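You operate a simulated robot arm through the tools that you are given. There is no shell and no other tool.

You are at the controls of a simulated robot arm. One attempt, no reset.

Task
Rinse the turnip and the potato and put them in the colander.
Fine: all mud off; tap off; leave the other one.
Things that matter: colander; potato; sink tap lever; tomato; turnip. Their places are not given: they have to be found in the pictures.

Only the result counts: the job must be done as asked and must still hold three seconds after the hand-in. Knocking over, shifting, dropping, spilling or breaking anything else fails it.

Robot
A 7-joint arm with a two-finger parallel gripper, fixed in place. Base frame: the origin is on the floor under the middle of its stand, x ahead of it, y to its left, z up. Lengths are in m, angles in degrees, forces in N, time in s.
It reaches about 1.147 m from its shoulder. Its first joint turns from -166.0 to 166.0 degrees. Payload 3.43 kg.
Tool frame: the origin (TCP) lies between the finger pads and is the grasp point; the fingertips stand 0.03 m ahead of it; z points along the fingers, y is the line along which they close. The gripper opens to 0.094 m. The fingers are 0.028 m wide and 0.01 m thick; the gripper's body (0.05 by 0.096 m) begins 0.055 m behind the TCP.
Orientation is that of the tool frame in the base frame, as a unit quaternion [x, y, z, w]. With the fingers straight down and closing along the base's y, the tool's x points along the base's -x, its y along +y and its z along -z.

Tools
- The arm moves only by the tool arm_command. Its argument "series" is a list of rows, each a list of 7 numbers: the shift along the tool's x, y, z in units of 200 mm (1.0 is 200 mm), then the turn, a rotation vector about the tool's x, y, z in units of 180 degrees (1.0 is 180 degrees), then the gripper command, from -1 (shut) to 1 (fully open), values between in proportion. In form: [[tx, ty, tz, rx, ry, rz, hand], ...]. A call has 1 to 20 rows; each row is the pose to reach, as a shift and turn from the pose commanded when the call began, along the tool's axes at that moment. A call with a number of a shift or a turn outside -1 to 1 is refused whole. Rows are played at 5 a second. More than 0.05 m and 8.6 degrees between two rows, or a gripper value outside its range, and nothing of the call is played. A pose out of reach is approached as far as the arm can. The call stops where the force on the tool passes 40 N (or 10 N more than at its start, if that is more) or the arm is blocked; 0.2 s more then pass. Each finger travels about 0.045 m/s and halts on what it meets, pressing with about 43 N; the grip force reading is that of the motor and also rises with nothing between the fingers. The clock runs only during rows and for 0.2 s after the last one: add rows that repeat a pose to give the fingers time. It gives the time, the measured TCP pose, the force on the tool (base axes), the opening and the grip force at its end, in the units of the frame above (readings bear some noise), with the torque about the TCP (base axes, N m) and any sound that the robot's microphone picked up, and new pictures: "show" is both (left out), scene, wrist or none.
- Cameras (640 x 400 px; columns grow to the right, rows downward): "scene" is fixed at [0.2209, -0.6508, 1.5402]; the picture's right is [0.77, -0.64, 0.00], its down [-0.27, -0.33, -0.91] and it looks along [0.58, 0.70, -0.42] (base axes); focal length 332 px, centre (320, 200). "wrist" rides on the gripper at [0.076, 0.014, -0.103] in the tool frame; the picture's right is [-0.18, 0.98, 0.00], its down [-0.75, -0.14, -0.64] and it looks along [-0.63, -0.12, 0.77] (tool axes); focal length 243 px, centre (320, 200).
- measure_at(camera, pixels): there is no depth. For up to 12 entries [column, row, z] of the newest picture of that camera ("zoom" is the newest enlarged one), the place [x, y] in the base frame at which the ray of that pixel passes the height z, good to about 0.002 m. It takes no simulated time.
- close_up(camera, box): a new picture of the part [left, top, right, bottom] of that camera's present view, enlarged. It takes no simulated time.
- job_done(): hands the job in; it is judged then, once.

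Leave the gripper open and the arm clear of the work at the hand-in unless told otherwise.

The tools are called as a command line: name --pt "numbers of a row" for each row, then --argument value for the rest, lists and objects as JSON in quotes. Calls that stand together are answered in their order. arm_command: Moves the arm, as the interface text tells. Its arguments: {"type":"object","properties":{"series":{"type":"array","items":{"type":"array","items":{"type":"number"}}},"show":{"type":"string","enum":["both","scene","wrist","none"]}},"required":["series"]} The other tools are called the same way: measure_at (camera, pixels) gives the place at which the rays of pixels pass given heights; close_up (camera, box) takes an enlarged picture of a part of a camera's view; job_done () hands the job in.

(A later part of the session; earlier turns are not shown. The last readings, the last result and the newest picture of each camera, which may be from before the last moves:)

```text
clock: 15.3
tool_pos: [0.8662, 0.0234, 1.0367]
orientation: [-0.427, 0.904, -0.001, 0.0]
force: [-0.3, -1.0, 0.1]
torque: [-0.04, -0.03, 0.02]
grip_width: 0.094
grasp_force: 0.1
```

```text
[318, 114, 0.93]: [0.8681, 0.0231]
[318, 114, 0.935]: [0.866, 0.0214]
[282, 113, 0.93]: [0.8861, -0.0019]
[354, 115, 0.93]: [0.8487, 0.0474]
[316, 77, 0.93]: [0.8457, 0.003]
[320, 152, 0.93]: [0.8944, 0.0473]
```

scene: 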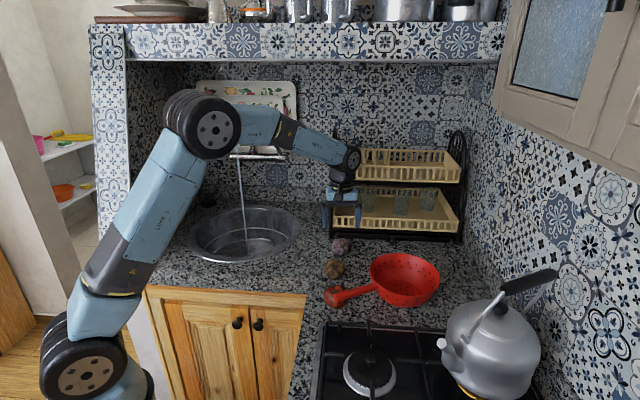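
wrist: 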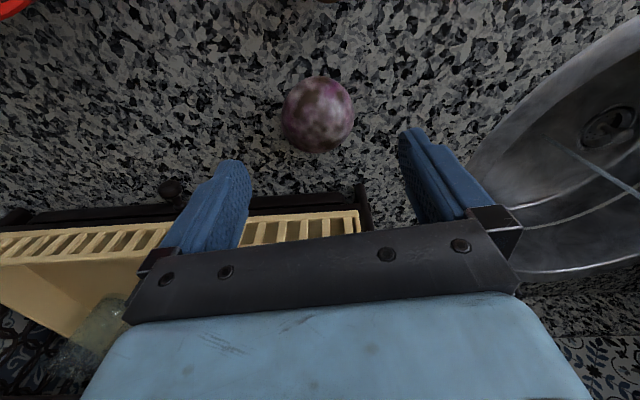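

It's centred within about 2 mm. I'll descend to z≈0.94, with the tips at about 0.91, above the counter at about 0.899, then close on the turnip.

arm_command --pt "0 0 0.12 0 0 0 1" --pt "0 0 0.24 0 0 0 1" --pt "0 0 0.36 0 0 0 1" --pt "0 0 0.44 0 0 0 1" --pt "0 0 0.483 0 0 0 1" --pt "0 0 0.483 0 0 0 0" --pt "0 0 0.483 0 0 0 -1" --pt "0 0 0.483 0 0 0 -1" --pt "0 0 0.483 0 0 0 -1" --pt "0 0 0.483 0 0 0 -1" --show "wrist"

```text
clock: 17.5
tool_pos: [0.8691, 0.0262, 0.9406]
orientation: [-0.428, 0.904, -0.001, 0.0]
force: [0.3, 1.1, -0.3]
torque: [0.03, 0.01, 0.0]
grip_width: 0.0611
grasp_force: 43.5
```

wrist: 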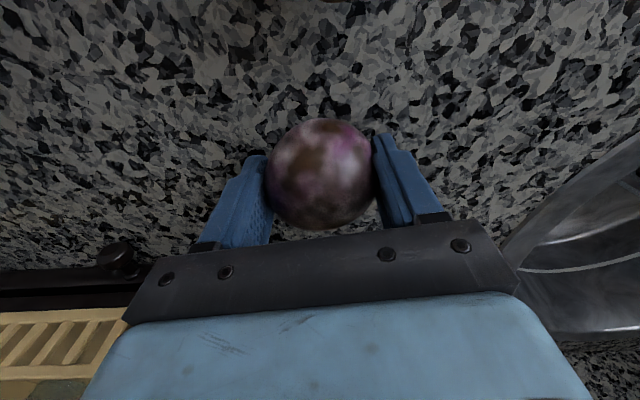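

I've gripped the turnip, width 0.061 m. Lifting straight up about 0.2 m.

arm_command --pt "0 0 -0.1 0 0 0 -1" --pt "0 0 -0.25 0 0 0 -1" --pt "0 0 -0.4 0 0 0 -1" --pt "0 0 -0.55 0 0 0 -1" --pt "0 0 -0.7 0 0 0 -1" --pt "0 0 -0.85 0 0 0 -1" --pt "0 0 -1.0 0 0 0 -1" --show "wrist"

```text
clock: 19.1
tool_pos: [0.8689, 0.0252, 1.1413]
orientation: [-0.427, 0.904, 0.0, 0.0]
force: [-0.7, -1.0, -2.3]
torque: [0.02, 0.0, 0.0]
grip_width: 0.0609
grasp_force: 43.1
```

wrist: 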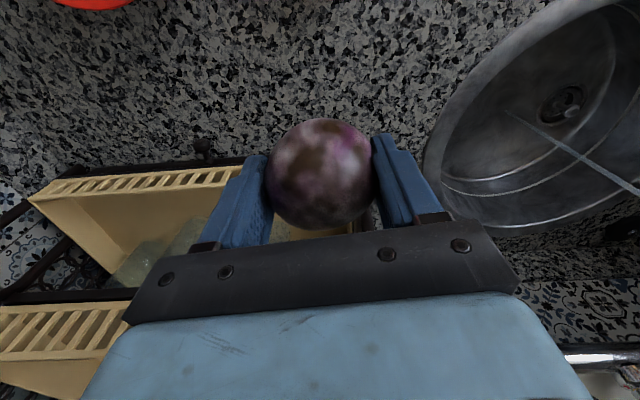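

The turnip is held. I'll carry it left toward the sink, pitching the hand up on the way so the hand stays on the room side of the water.

arm_command --pt "0.02 0.15 0 0 -0.028 0 -1" --pt "0.04 0.3 0 0 -0.056 0 -1" --pt "0.06 0.45 0 0 -0.083 0 -1" --pt "0.08 0.6 0 0 -0.111 0 -1" --pt "0.1 0.75 0 0 -0.139 0 -1" --pt "0.1 0.9 0 0 -0.167 0 -1" --show "none"

```text
clock: 20.5
tool_pos: [0.7172, 0.122, 1.1393]
orientation: [-0.412, 0.873, 0.11, 0.235]
force: [0.5, 0.2, -1.8]
torque: [0.01, 0.0, 0.0]
grip_width: 0.0612
grasp_force: 43.1
```

Next, the second half: align with the outlet, pitch to about 60°, still short of the stream.

arm_command --pt "-0.024 0.14 0.043 0 -0.028 0 -1" --pt "-0.047 0.28 0.085 0 -0.056 0 -1" --pt "-0.071 0.42 0.128 0 -0.083 0 -1" --pt "-0.094 0.56 0.17 0 -0.111 0 -1" --pt "-0.118 0.7 0.213 0 -0.139 0 -1" --pt "-0.1415 0.84 0.255 0 -0.167 0 -1"

close_up --camera "scene" --box '[180, 120, 300, 220]'

```text
clock: 21.9
tool_pos: [0.6191, 0.2673, 1.1136]
orientation: [-0.369, 0.783, 0.213, 0.453]
force: [-0.3, -0.7, -0.8]
torque: [-0.01, -0.05, 0.0]
grip_width: 0.0612
grasp_force: 42.6
```

scene: 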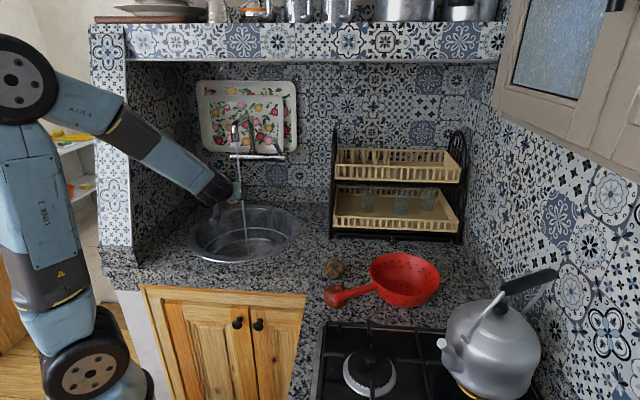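
wrist: 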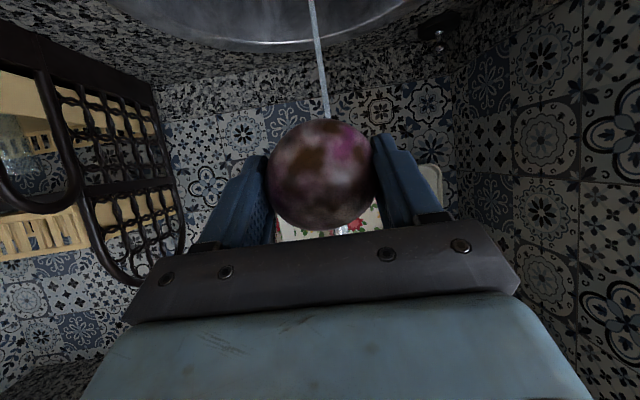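

```text
4.00 times, centred on (240, 170) of scene
```

zoom: 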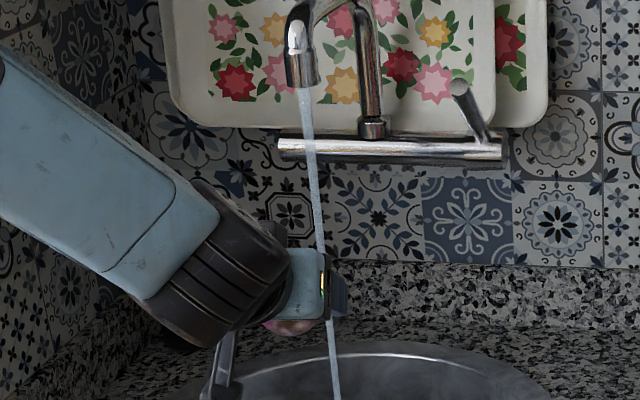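

The stream lines up with the turnip, at wrist column ~323. I'll push forward 0.12 m so the water falls on top of the turnip.

arm_command --pt "-0.05 0 0.11 0 0 0 -1" --pt "-0.1 0 0.22 0 0 0 -1" --pt "-0.154 0 0.33 0 0 0 -1" --pt "-0.206 0 0.44 0 0 0 -1" --pt "-0.257 0 0.545 0 0 0 -1" --pt "-0.257 0 0.545 0 0 0 -1" --pt "-0.257 0 0.545 0 0 0 -1" --pt "-0.257 0 0.545 0 0 0 -1"

close_up --camera "scene" --box '[200, 120, 300, 220]'

close_up --camera "wrist" --box '[240, 100, 400, 240]'

```text
clock: 23.7
tool_pos: [0.6939, 0.3649, 1.1026]
orientation: [-0.371, 0.782, 0.214, 0.453]
force: [0.4, 0.0, -1.3]
torque: [0.0, -0.02, 0.02]
grip_width: 0.0611
grasp_force: 42.9
```

scene: 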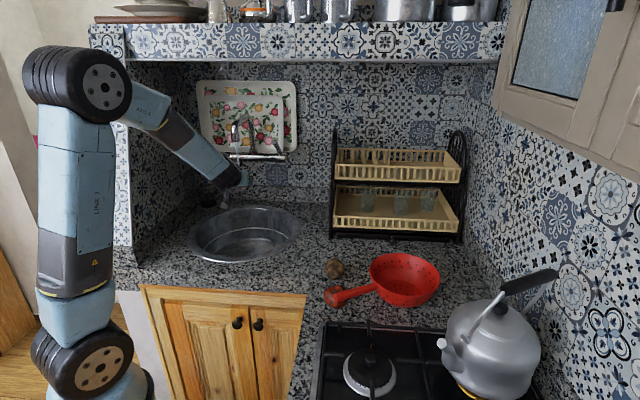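
wrist: 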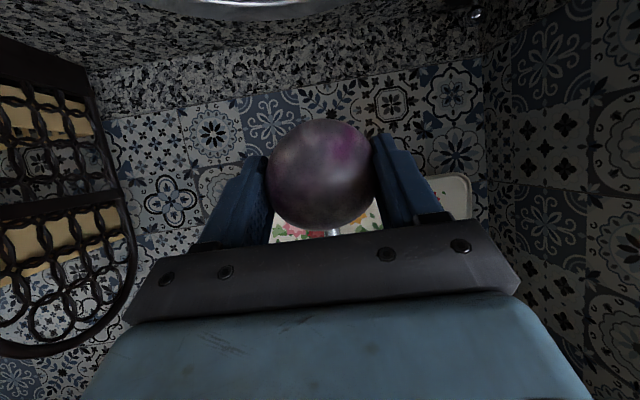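

```text
4.00 times, centred on (250, 170) of scene
```

zoom: 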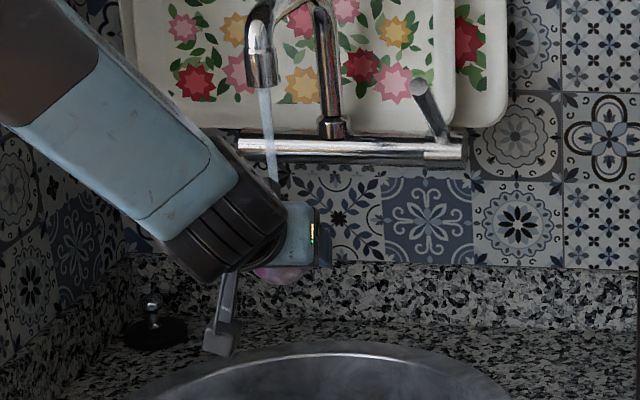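

```text
2.86 times, centred on (320, 170) of wrist
```

zoom: 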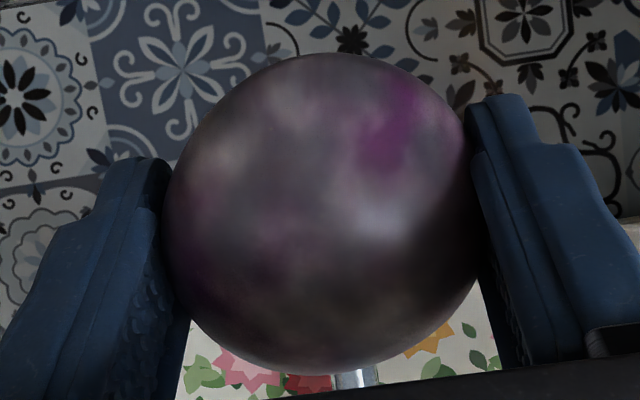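

The water hits the turnip and the brown patches are already fading. I'll hold it there longer, rocking the pitch a little so the water reaches other sides.

arm_command --pt "-0.01 0 0 0 -0.03 0 -1" --pt "-0.02 0 0 0 -0.06 0 -1" --pt "-0.02 0 0 0 -0.09 0 -1" --pt "-0.02 0 0 0 -0.12 0 -1" --pt "-0.02 0 0 0 -0.12 0 -1" --pt "-0.02 0 0 0 -0.12 0 -1" --pt "-0.02 0 0 0 -0.09 0 -1" --pt "-0.02 0 0 0 -0.06 0 -1" --pt "-0.01 0 0 0 -0.03 0 -1" --pt "0 0 0 0 0 0 -1" --pt "0 0 0 0 0 0 -1" --pt "0 0 0 0 0 0 -1"

close_up --camera "wrist" --box '[240, 100, 400, 240]'

close_up --camera "scene" --box '[200, 120, 300, 220]'

```text
clock: 26.3
tool_pos: [0.693, 0.3615, 1.1024]
orientation: [-0.37, 0.783, 0.213, 0.453]
force: [-0.4, -0.6, -1.3]
torque: [-0.01, 0.0, -0.01]
grip_width: 0.061
grasp_force: 43.0
```

scene: 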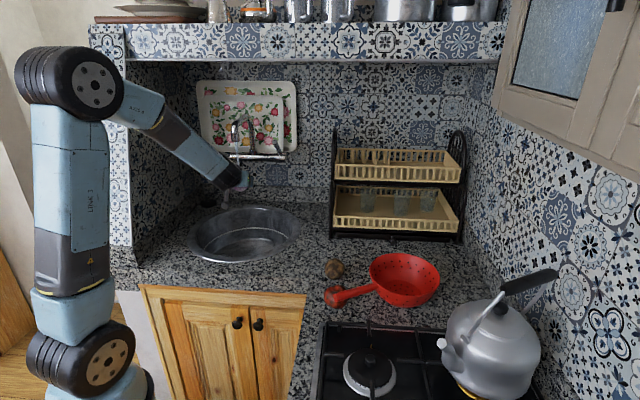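
wrist: 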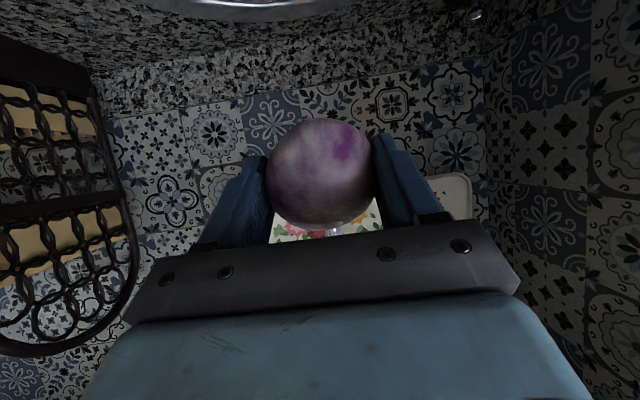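

```text
2.86 times, centred on (320, 170) of wrist
```

zoom: 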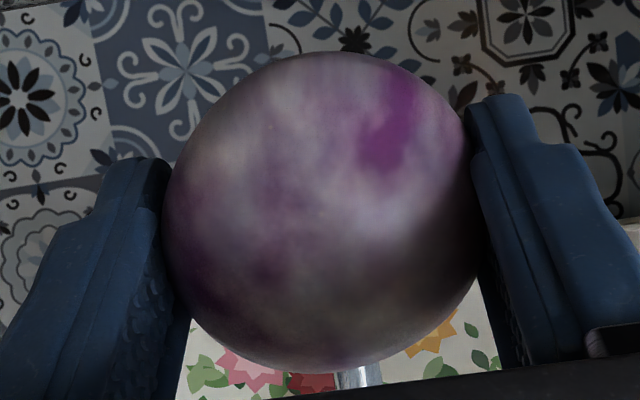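

```text
4.00 times, centred on (250, 170) of scene
```

zoom: 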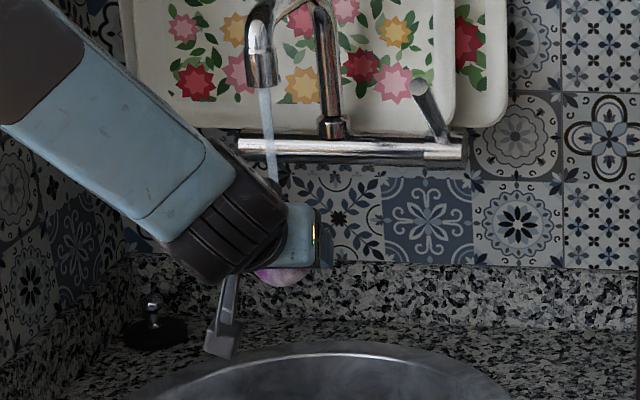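

It's cleaner, but some grey-brown remains. I'll roll the turnip about the finger axis under the water to wash the other sides.

arm_command --pt "0 0 0 0 0 0.044 -1" --pt "0 0 0 0 0 0.088 -1" --pt "0 0 0 0 0 0.132 -1" --pt "0 0 0 0 0 0.176 -1" --pt "0 0 0 0 0 0.22 -1" --pt "0 0 0 0 0 0.264 -1" --pt "0 0 0 0 0 0.308 -1" --pt "0 0 0 0 0 0.35 -1" --pt "0 0 0 0 0 0.35 -1" --pt "0 0 0 0 0 0.35 -1" --pt "0 0 0 0 0 0.35 -1" --pt "0 0 0 0 0 0.35 -1"

close_up --camera "wrist" --box '[240, 100, 400, 240]'

close_up --camera "scene" --box '[200, 120, 300, 220]'

```text
clock: 28.9
tool_pos: [0.6937, 0.3619, 1.1016]
orientation: [0.093, 0.86, 0.419, 0.275]
force: [0.8, 0.1, -1.1]
torque: [0.0, 0.01, 0.03]
grip_width: 0.061
grasp_force: 43.2
```

scene: 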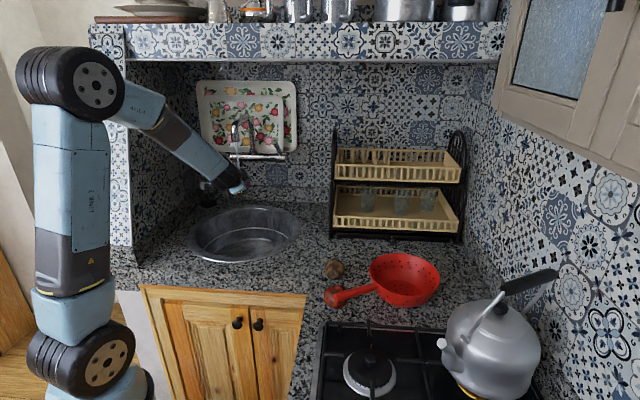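
wrist: 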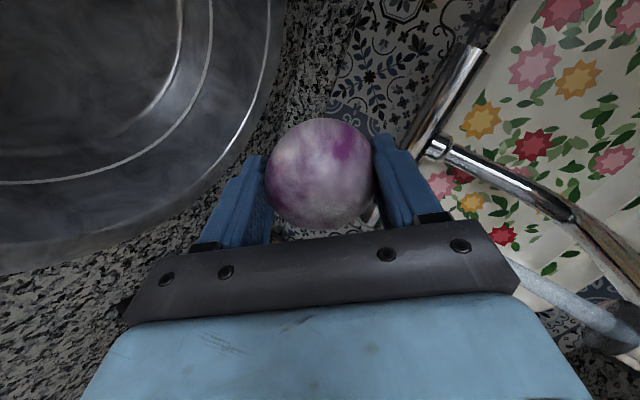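

```text
2.86 times, centred on (320, 170) of wrist
```

zoom: 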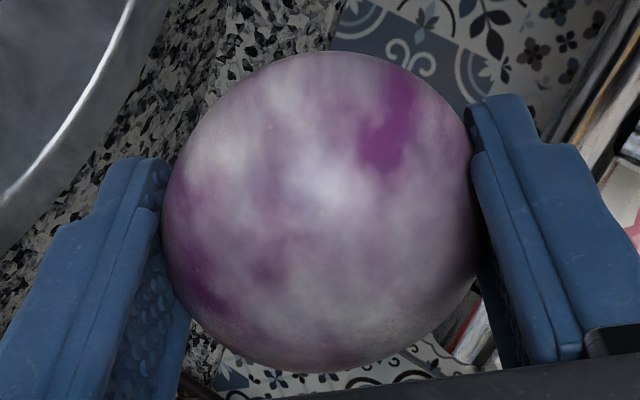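

```text
4.00 times, centred on (250, 170) of scene
```

zoom: 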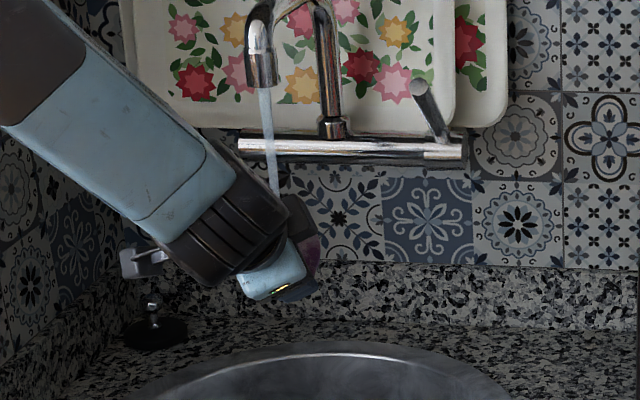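

The turnip now looks mostly white and purple. I'll roll back and to the other side so the stream also washes those faces.

arm_command --pt "0 0 0 0 0 -0.045 -1" --pt "0 0 0 0 0 -0.09 -1" --pt "0 0 0 0 0 -0.135 -1" --pt "0 0 0 0 0 -0.18 -1" --pt "0 0 0 0 0 -0.225 -1" --pt "0 0 0 0 0 -0.27 -1" --pt "0 0 0 0 0 -0.315 -1" --pt "0 0 0 0 0 -0.36 -1" --pt "0 0 0 0 0 -0.405 -1" --pt "0 0 0 0 0 -0.45 -1" --pt "0 0 0 0 0 -0.495 -1" --pt "0 0 0 0 0 -0.54 -1" --pt "0 0 0 0 0 -0.585 -1" --pt "0 0 0 0 0 -0.63 -1" --pt "0 0 0 0 0 -0.675 -1" --pt "0 0 0 0 0 -0.7 -1" --pt "0 0 0 0 0 -0.7 -1" --pt "0 0 0 0 0 -0.7 -1" --pt "0 0 0 0 0 -0.7 -1" --pt "0 0 0 0 0 -0.7 -1"

close_up --camera "wrist" --box '[240, 100, 400, 240]'

close_up --camera "scene" --box '[200, 120, 300, 220]'

```text
clock: 33.1
tool_pos: [0.6938, 0.3619, 1.1019]
orientation: [0.724, -0.474, 0.055, -0.498]
force: [-0.2, 0.7, 0.0]
torque: [-0.01, 0.01, -0.03]
grip_width: 0.0604
grasp_force: 42.6
```

scene: 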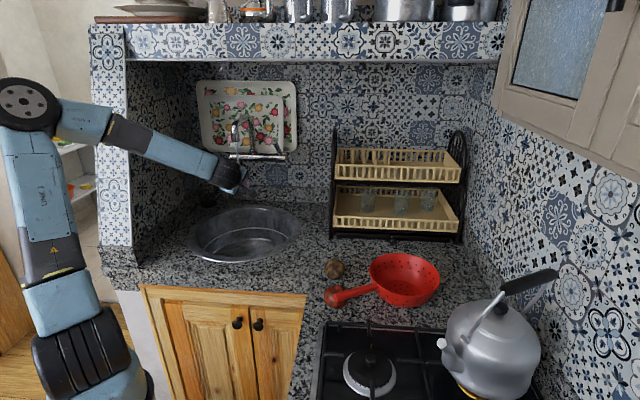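
wrist: 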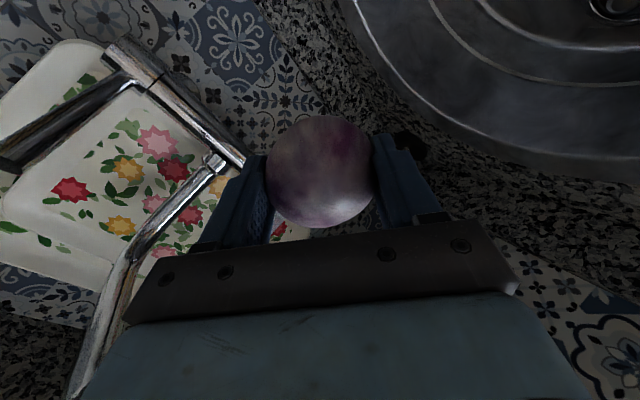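

```text
2.86 times, centred on (320, 170) of wrist
```

zoom: 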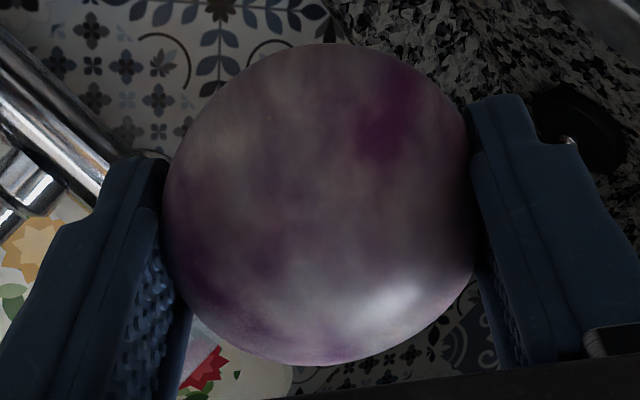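

```text
4.00 times, centred on (250, 170) of scene
```

zoom: 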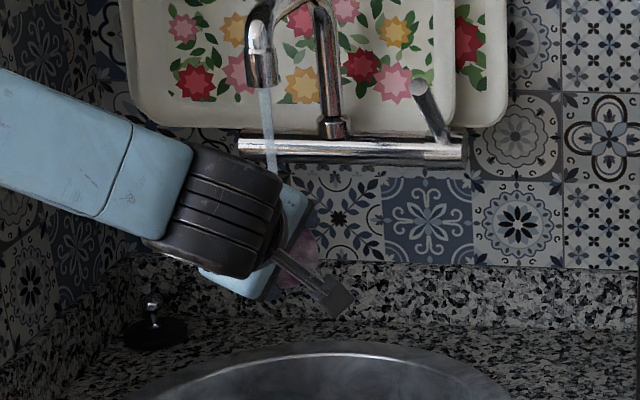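

I'll roll back to the middle while still under the water, then tip the fingers further up so the stream washes the tip side.

arm_command --pt "0 0 0 0 0 0.045 -1" --pt "0 0 0 0 0 0.09 -1" --pt "0 0 0 0 0 0.135 -1" --pt "0 0 0 0 0 0.18 -1" --pt "0 0 0 0 0 0.225 -1" --pt "0 0 0 0 0 0.27 -1" --pt "0 0 0 0 0 0.315 -1" --pt "0 0 0 0 0 0.35 -1" --show "none"

arm_command --pt "0 0 0 0 -0.04 0 -1" --pt "0 0 0 0 -0.08 0 -1" --pt "0 0 0 0 -0.12 0 -1" --pt "0 0 0 0 -0.16 0 -1" --pt "0 0 0 0 -0.2 0 -1" --pt "0 0 0 0 -0.22 0 -1" --pt "0 0 0 0 -0.22 0 -1" --pt "0 0 0 0 -0.22 0 -1" --pt "0 0 0 0 -0.22 0 -1" --pt "0 0 0 0 -0.22 0 -1"

close_up --camera "wrist" --box '[240, 100, 400, 240]'

close_up --camera "scene" --box '[200, 120, 300, 220]'

```text
clock: 34.9
tool_pos: [0.6939, 0.362, 1.1009]
orientation: [-0.37, 0.783, 0.214, 0.453]
force: [-0.3, 0.7, -1.4]
torque: [-0.01, 0.03, -0.02]
grip_width: 0.0607
grasp_force: 42.9
```

```text
clock: 37.1
tool_pos: [0.694, 0.362, 1.1002]
orientation: [-0.276, 0.583, 0.326, 0.691]
force: [-0.2, 0.6, -1.2]
torque: [-0.04, 0.02, 0.02]
grip_width: 0.0606
grasp_force: 42.8
```

scene: 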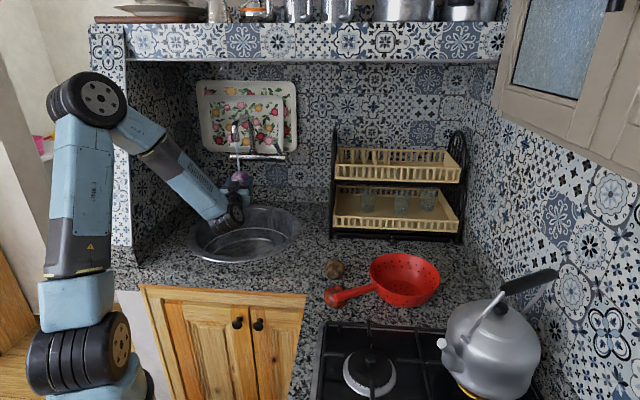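
wrist: 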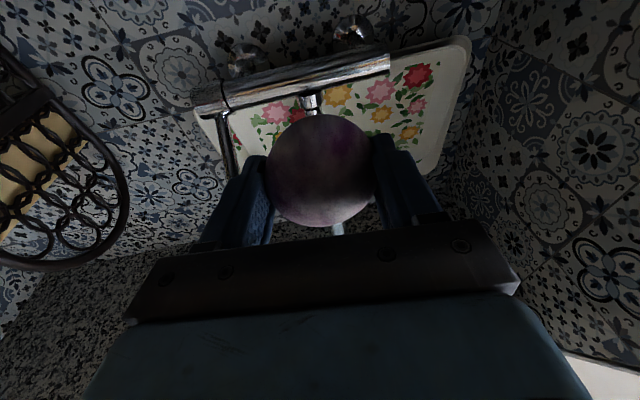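

```text
2.86 times, centred on (320, 170) of wrist
```

zoom: 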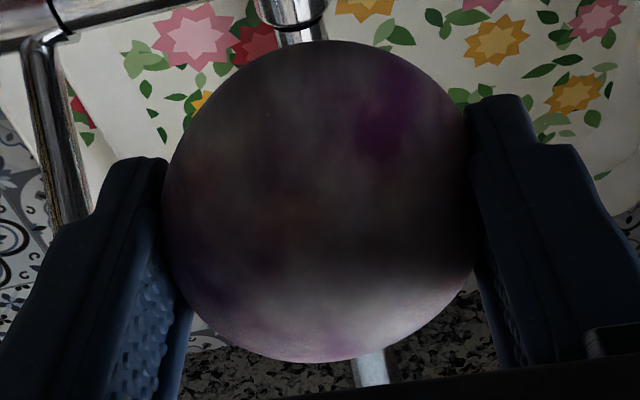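

```text
4.00 times, centred on (250, 170) of scene
```

zoom: 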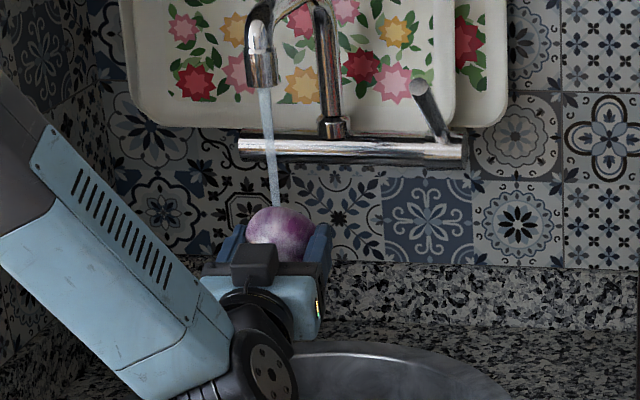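

Now the scene view shows the turnip's upper side with the stream landing on it. I'll enlarge it more to check for mud.

close_up --camera "scene" --box '[241, 165, 289, 195]'

```text
13.33 times, centred on (265, 180) of scene
```

zoom: 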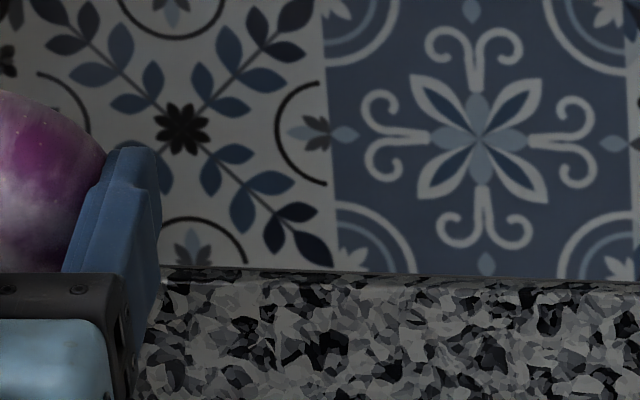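

I aimed wrong. The turnip is at scene (240,179).

close_up --camera "scene" --box '[224, 168, 256, 188]'

```text
16.00 times, centred on (240, 178) of scene
```

zoom: 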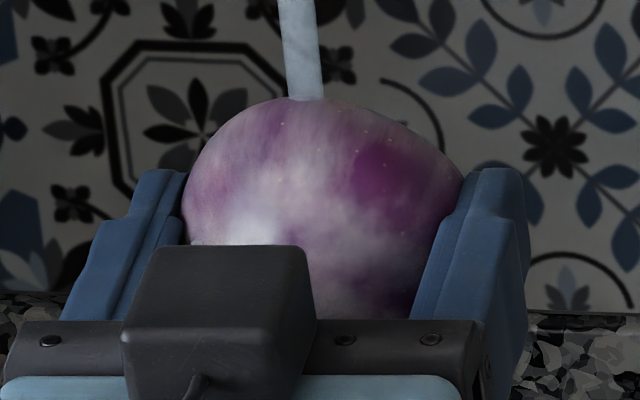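

The turnip is clean on this side, with no brown left. I'll back out of the stream and turn the hand down again, toward the front of the counter.

arm_command --pt "-0.02 0 -0.12 0 0.02 0 -1" --pt "-0.04 0 -0.25 0 0.06 0 -1" --pt "-0.06 0 -0.38 0 0.1 0 -1" --pt "-0.09 0 -0.51 0 0.145 0 -1" --pt "-0.11 0 -0.64 0 0.19 0 -1" --pt "-0.13 0 -0.74 0 0.235 0 -1" --pt "-0.13 0 -0.74 0 0.28 0 -1" --pt "-0.13 0 -0.74 0 0.325 0 -1" --pt "-0.13 0 -0.74 0 0.37 0 -1" --pt "-0.13 0 -0.74 0 0.415 0 -1" --pt "-0.13 0 -0.74 0 0.46 0 -1" --pt "-0.13 0 -0.74 0 0.505 0 -1" --pt "-0.13 0 -0.74 0 0.553 0 -1"

close_up --camera "wrist" --box '[240, 100, 400, 240]'

```text
clock: 39.9
tool_pos: [0.5986, 0.2446, 1.1035]
orientation: [-0.426, 0.905, 0.0, 0.001]
force: [-0.1, 0.3, -0.9]
torque: [0.03, 0.0, -0.01]
grip_width: 0.0605
grasp_force: 43.2
```

scene: 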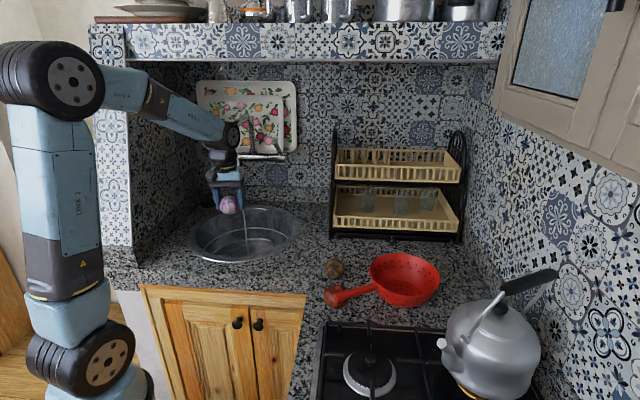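
wrist: 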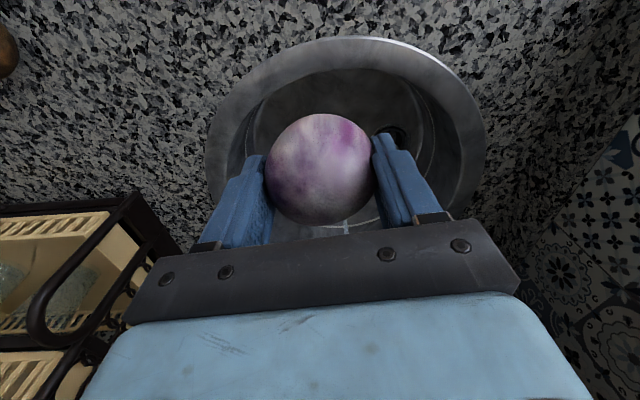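

```text
2.86 times, centred on (320, 170) of wrist
```

zoom: 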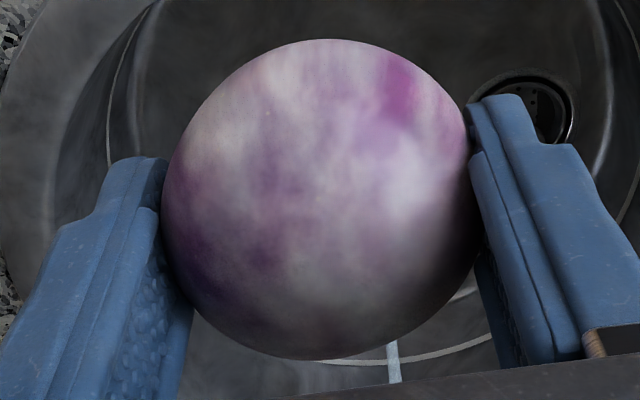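

It looks clean, with maybe a faint tan tint at upper left. I'll enlarge the scene view to compare.

close_up --camera "scene" --box '[213, 194, 245, 214]'

close_up --camera "wrist" --box '[260, 105, 380, 235]'

```text
16.00 times, centred on (229, 204) of scene
```

zoom: 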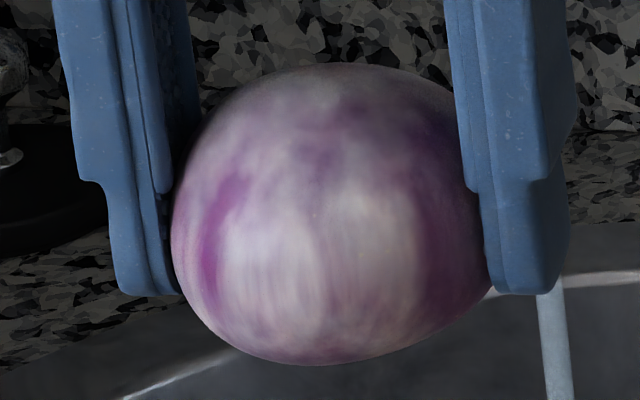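

```text
3.08 times, centred on (320, 170) of wrist
```

zoom: 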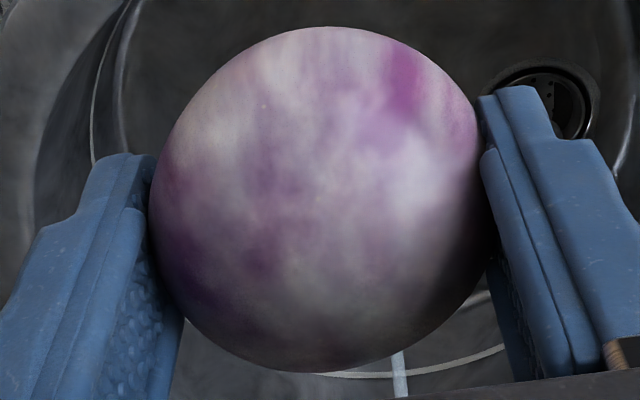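

The rest looks like natural cream colour; I'll look at the pad-covered spots once it's in the colander. Before carrying it over, I'll check the kettle's place near the colander.

measure_at --camera "scene" --pixels '[[490, 340, 1.0], [444, 352, 1.05], [515, 280, 1.15], [515, 280, 1.2], [555, 275, 1.2], [497, 308, 1.1], [535, 360, 1.0], [541, 350, 1.0]]'

close_up --camera "scene" --box '[340, 240, 580, 400]'

```text
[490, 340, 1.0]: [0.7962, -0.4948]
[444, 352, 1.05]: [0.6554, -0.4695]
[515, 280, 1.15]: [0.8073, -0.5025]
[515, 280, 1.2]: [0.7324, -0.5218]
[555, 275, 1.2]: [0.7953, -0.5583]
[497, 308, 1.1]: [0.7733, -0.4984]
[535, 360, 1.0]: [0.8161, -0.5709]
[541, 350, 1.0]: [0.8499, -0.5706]
```

```text
2.50 times, centred on (460, 320) of scene
```

zoom: 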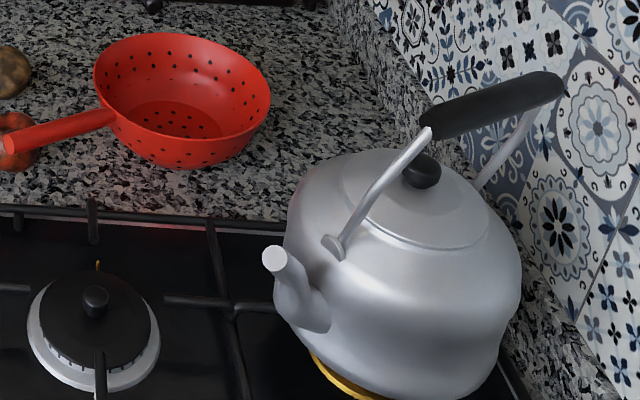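

The kettle is about 0.27 m from the colander centre, so there's room. I'll carry the turnip toward the colander at z≈1.15 in a few steps.

arm_command --pt "0.08 -0.19 -0.05 0 0 0 -1" --pt "0.16 -0.38 -0.1 0 0 0 -1" --pt "0.24 -0.57 -0.15 0 0 0 -1" --pt "0.32 -0.76 -0.2 0 0 0 -1" --pt "0.4 -0.95 -0.25 0 0 0 -1" --show "none"

arm_command --pt "0.08 -0.19 0 0 0 0 -1" --pt "0.16 -0.38 0 0 0 0 -1" --pt "0.24 -0.57 0 0 0 0 -1" --pt "0.32 -0.76 0 0 0 0 -1" --pt "0.4 -0.95 0 0 0 0 -1"

```text
clock: 41.1
tool_pos: [0.6945, 0.0656, 1.1514]
orientation: [-0.428, 0.904, 0.0, 0.002]
force: [-0.5, 0.9, -1.9]
torque: [-0.03, -0.02, 0.04]
grip_width: 0.0608
grasp_force: 43.0
```

```text
clock: 42.3
tool_pos: [0.7905, -0.1186, 1.1545]
orientation: [-0.428, 0.904, 0.001, 0.001]
force: [0.2, 1.7, -0.5]
torque: [-0.07, -0.02, 0.02]
grip_width: 0.0606
grasp_force: 42.8
```

scene: 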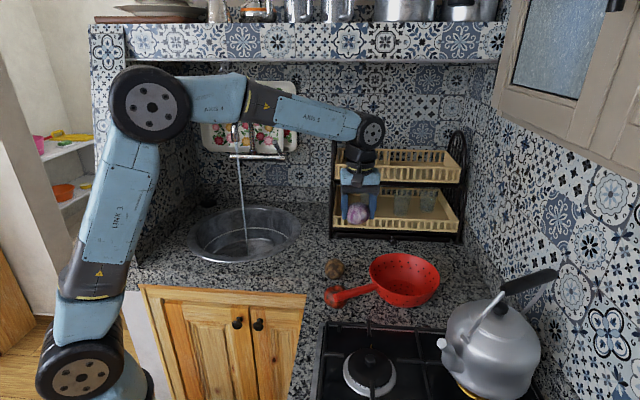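
wrist: 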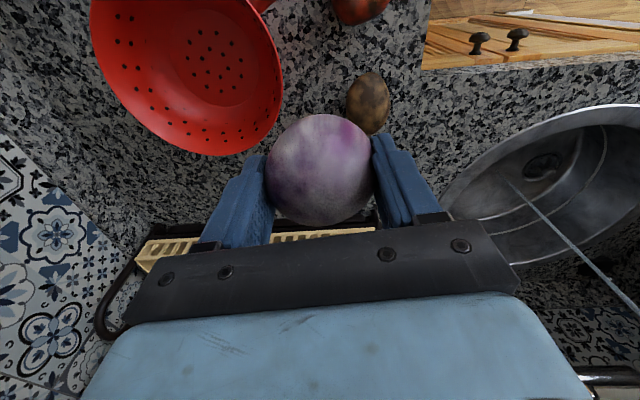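

I'll enlarge the colander from here to measure its floor and rim.

close_up --camera "wrist" --box '[80, 0, 320, 150]'

close_up --camera "scene" --box '[360, 240, 456, 300]'

```text
2.67 times, centred on (200, 75) of wrist
```

zoom: 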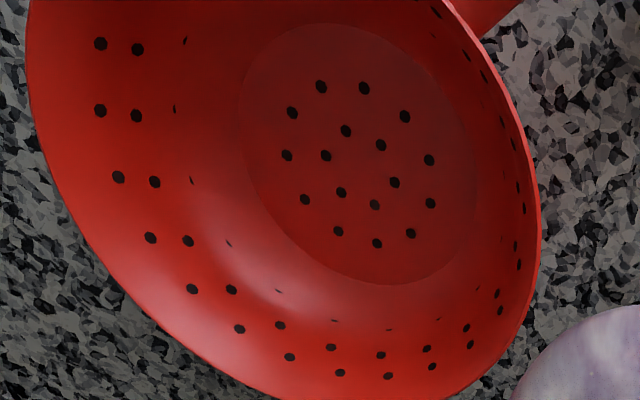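

```text
6.67 times, centred on (408, 270) of scene
```

zoom: 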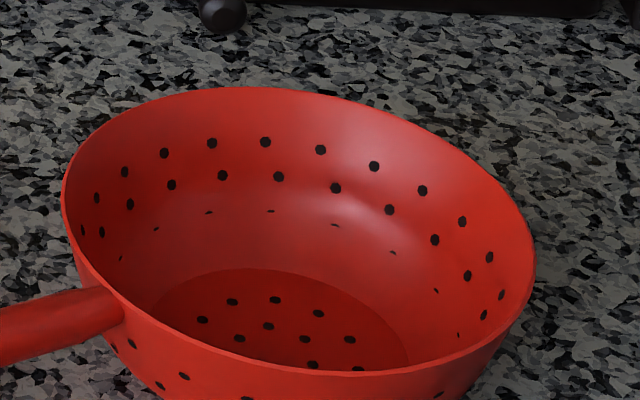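

I'll match one floor hole seen in both views, scene (401.25,285) and wrist (221.4,91.1), to find the colander floor height, and measure the floor centre.

measure_at --camera "wrist" --pixels '[[221.4, 91.1, 0.9], [221.4, 91.1, 0.91], [221.4, 91.1, 0.92], [221.4, 91.1, 0.93], [214.3, 57.4, 0.9], [214.3, 57.4, 0.91], [214.3, 57.4, 0.92]]'

measure_at --camera "scene" --pixels '[[401.25, 285, 0.9], [401.25, 285, 0.91], [401.25, 285, 0.92], [401.25, 285, 0.93]]'

```text
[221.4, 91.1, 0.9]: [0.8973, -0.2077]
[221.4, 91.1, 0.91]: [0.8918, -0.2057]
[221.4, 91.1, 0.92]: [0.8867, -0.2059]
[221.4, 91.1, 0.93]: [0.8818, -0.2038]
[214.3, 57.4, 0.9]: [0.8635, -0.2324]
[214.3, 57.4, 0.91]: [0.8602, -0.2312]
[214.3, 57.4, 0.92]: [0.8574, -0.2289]
```

```text
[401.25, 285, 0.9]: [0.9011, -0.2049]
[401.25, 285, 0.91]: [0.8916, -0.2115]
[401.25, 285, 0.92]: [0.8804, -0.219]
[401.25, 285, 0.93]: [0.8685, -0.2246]
```

The colander floor is at z≈0.905, centred at (0.862,-0.232). I'll move over a spot 25 mm wallward of the centre and descend to z≈1.0.

arm_command --pt "0.02 -0.16 0 0 0 0 -1" --pt "0.045 -0.32 0 0 0 0 -1" --pt "0.065 -0.48 0 0 0 0 -1" --pt "0.0865 -0.6375 0 0 0 0 -1" --pt "0.0865 -0.6375 0.15 0 0 0 -1" --pt "0.0865 -0.6375 0.35 0 0 0 -1" --pt "0.0865 -0.6375 0.55 0 0 0 -1" --pt "0.0865 -0.6375 0.77 0 0 0 -1"

```text
clock: 44.1
tool_pos: [0.8776, -0.2132, 0.9979]
orientation: [-0.427, 0.904, -0.001, 0.002]
force: [0.1, 0.2, -1.1]
torque: [-0.03, -0.01, -0.01]
grip_width: 0.0604
grasp_force: 42.9
```

scene: 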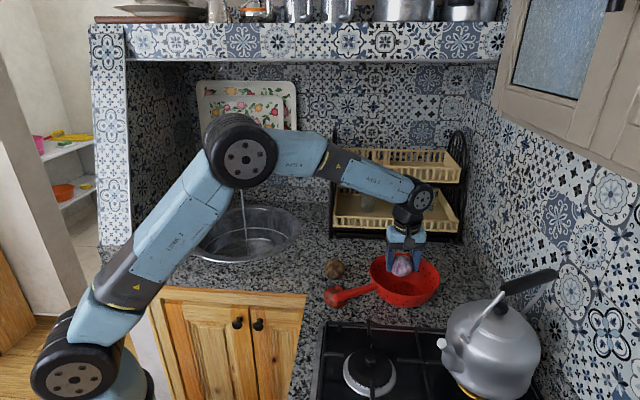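
wrist: 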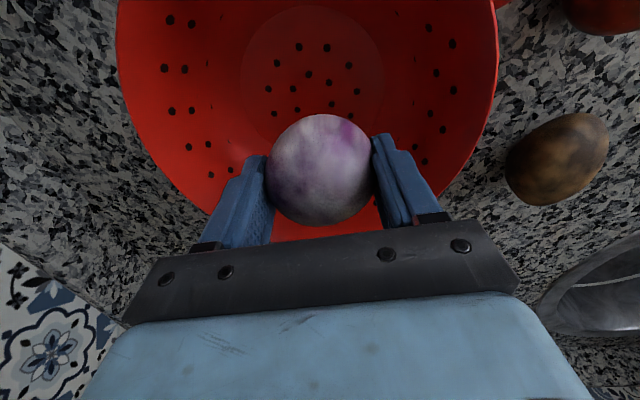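

It's centred in the colander. I'll lower to z≈0.953 and open just enough to let go.

arm_command --pt "0 0 0.08 0 0 0 -1" --pt "0 0 0.16 0 0 0 -1" --pt "0 0 0.225 0 0 0 -1" --pt "0 0 0.225 0 0 0 -1" --pt "0 0 0.225 0 0 0 0.45" --pt "0 0 0.225 0 0 0 0.55" --pt "0 0 0.225 0 0 0 0.55" --pt "0 0 0.225 0 0 0 0.55"

```text
clock: 45.9
tool_pos: [0.8802, -0.2129, 0.953]
orientation: [-0.427, 0.904, 0.0, 0.002]
force: [0.3, -1.0, -0.6]
torque: [-0.02, 0.02, 0.01]
grip_width: 0.0731
grasp_force: 0.0
```

scene: 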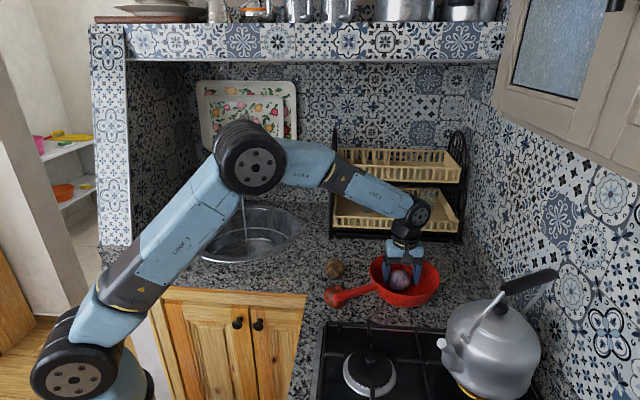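
wrist: 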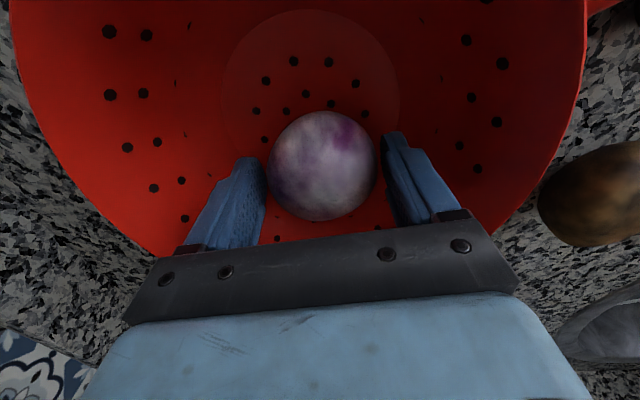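

It's released and resting in the colander. I'll raise the hand straight up and look at it.

arm_command --pt "0 0 -0.08 0 0 0 0.55" --pt "0 0 -0.2 0 0 0 0.55" --pt "0 0 -0.35 0 0 0 0.6" --pt "0 0 -0.5 0 0 0 1" --pt "0 0 -0.65 0 0 0 1" --pt "0 0 -0.8 0 0 0 1" --pt "0 0 -0.95 0 0 0 1"

close_up --camera "scene" --box '[360, 240, 456, 310]'

close_up --camera "wrist" --box '[240, 40, 400, 160]'

```text
clock: 47.5
tool_pos: [0.8794, -0.2147, 1.1454]
orientation: [-0.427, 0.904, 0.0, 0.002]
force: [0.7, 0.8, -0.9]
torque: [0.02, -0.02, -0.01]
grip_width: 0.0941
grasp_force: 0.0
```

scene: 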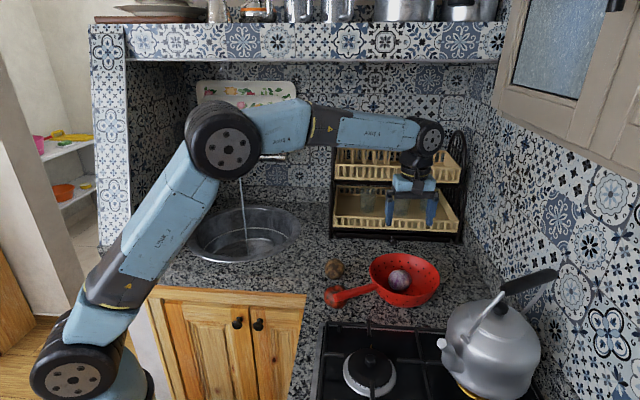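
wrist: 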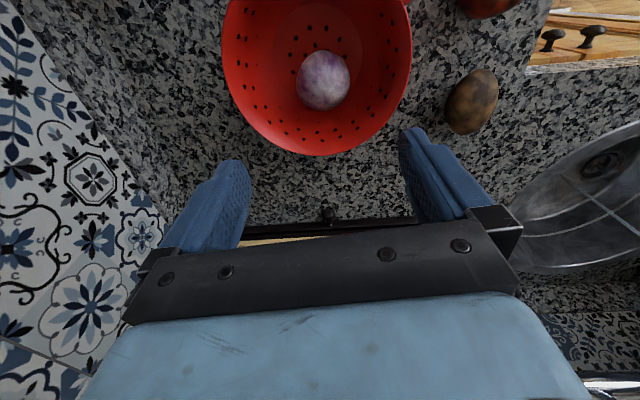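

```text
5.71 times, centred on (408, 275) of scene
```

zoom: 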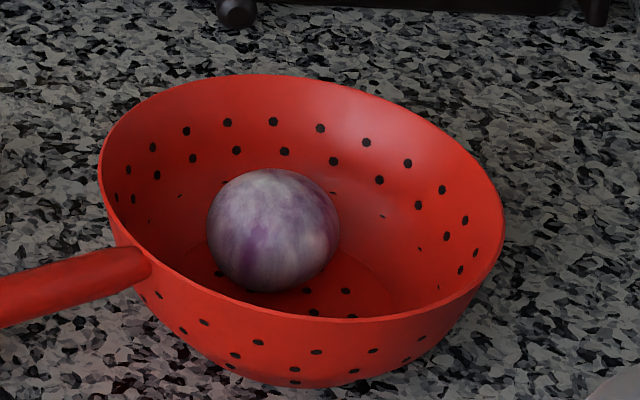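

```text
3.33 times, centred on (320, 100) of wrist
```

zoom: 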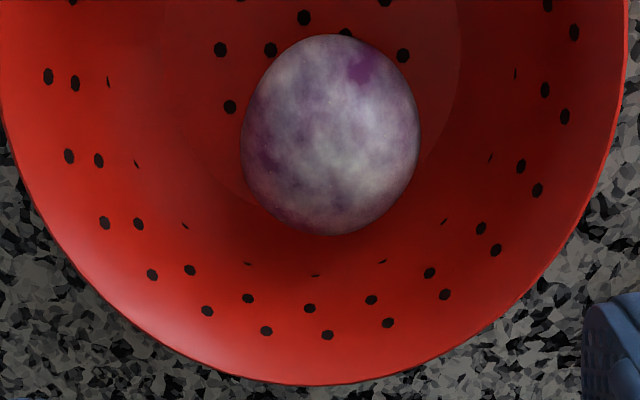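

The turnip shows no brown anywhere, including where the pads were. Next is the potato at wrist (471,101), so I'll measure it and the turnip's resting spot.

measure_at --camera "wrist" --pixels '[[471, 101, 0.925], [471, 101, 0.93], [487, 70, 0.925], [457, 133, 0.925], [446, 97, 0.925], [497, 105, 0.925], [323, 80, 0.936]]'

close_up --camera "wrist" --box '[400, 50, 540, 150]'

```text
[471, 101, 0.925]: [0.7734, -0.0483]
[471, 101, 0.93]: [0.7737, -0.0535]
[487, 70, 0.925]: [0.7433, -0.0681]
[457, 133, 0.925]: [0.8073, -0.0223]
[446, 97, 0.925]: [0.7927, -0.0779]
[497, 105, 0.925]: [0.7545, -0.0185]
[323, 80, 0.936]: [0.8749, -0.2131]
```

```text
4.00 times, centred on (470, 100) of wrist
```

zoom: 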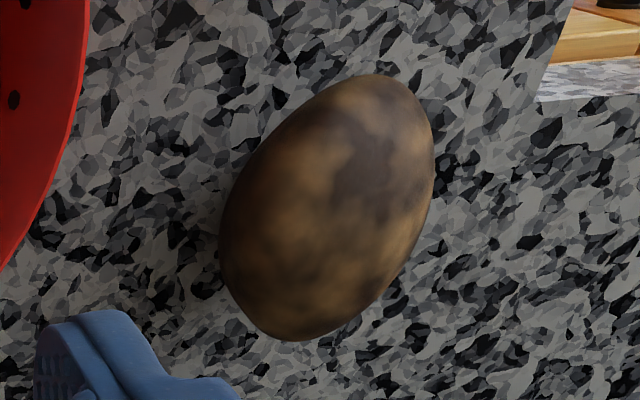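

The potato is at about (0.774,-0.05), with its long axis at roughly 36° in the base frame. I'll move above it, turn the hand about 15° so the fingers close across its short side, and come down to z≈1.03.

arm_command --pt "-0.06 0.186 0 0 0 0.016 1" --pt "-0.12 0.372 0 0 0 0.032 1" --pt "-0.182 0.557 0 0 0 0.049 1" --pt "-0.243 0.743 0 0 0 0.065 1" --pt "-0.3035 0.929 0 0 0 0.081 1" --pt "-0.3035 0.929 0.15 0 0 0.081 1" --pt "-0.3035 0.929 0.3 0 0 0.081 1" --pt "-0.3035 0.929 0.45 0 0 0.081 1" --pt "-0.3035 0.929 0.577 0 0 0.081 1"

close_up --camera "wrist" --box '[240, 60, 400, 160]'

```text
clock: 49.5
tool_pos: [0.7745, -0.0482, 1.0282]
orientation: [-0.309, 0.951, 0.001, 0.002]
force: [-0.6, -0.1, -0.7]
torque: [0.03, 0.01, 0.0]
grip_width: 0.094
grasp_force: 0.1
```

scene: 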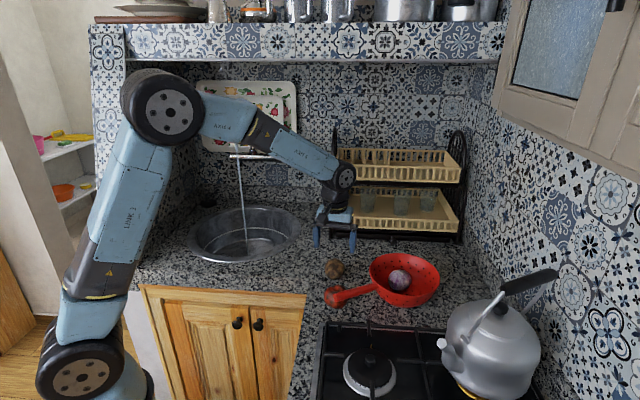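
wrist: 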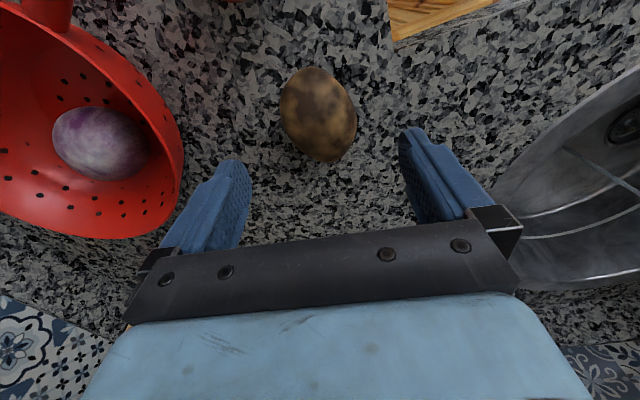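

```text
4.00 times, centred on (320, 110) of wrist
```

zoom: 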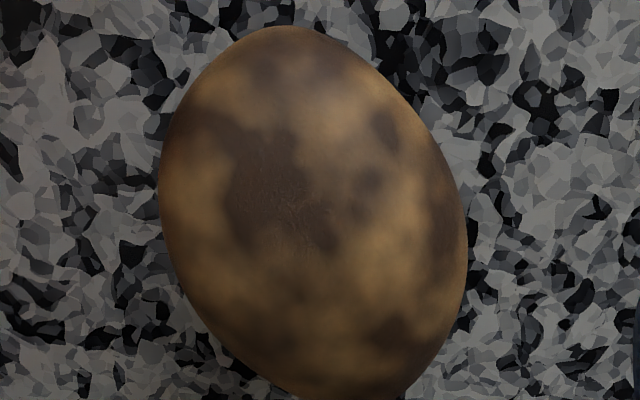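

The potato is nearly centred and aligned with the fingers. I'll check its centre, wrist (318.3,113.8).

measure_at --camera "wrist" --pixels '[[318.3, 113.8, 0.925], [318.3, 113.8, 0.93], [280, 103, 0.927], [357, 122, 0.927], [312, 67, 0.927], [326, 161, 0.927]]'

```text
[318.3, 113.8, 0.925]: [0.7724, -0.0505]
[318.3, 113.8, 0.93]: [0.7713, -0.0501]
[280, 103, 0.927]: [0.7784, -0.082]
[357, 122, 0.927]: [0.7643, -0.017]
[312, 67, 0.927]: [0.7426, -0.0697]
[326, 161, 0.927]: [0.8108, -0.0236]
```

It's within 2 mm. I'll descend to z≈0.937 and close on the potato.

arm_command --pt "0 0 0.12 0 0 0 1" --pt "0 0 0.24 0 0 0 1" --pt "0 0 0.35 0 0 0 1" --pt "0 0 0.43 0 0 0 1" --pt "0 0 0.456 0 0 0 1" --pt "0 0 0.456 0 0 0 0" --pt "0 0 0.456 0 0 0 -1" --pt "0 0 0.456 0 0 0 -1" --pt "0 0 0.456 0 0 0 -1" --pt "0 0 0.456 0 0 0 -1" --show "wrist"

```text
clock: 51.7
tool_pos: [0.7739, -0.0465, 0.9374]
orientation: [-0.31, 0.951, 0.001, 0.003]
force: [-0.5, 0.8, 0.5]
torque: [0.0, -0.01, -0.01]
grip_width: 0.0588
grasp_force: 43.1
```

wrist: 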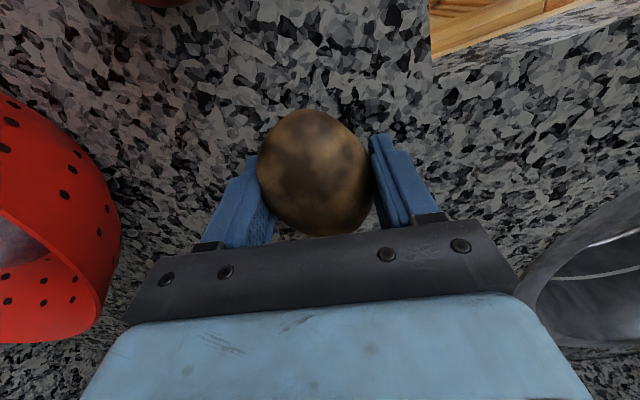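

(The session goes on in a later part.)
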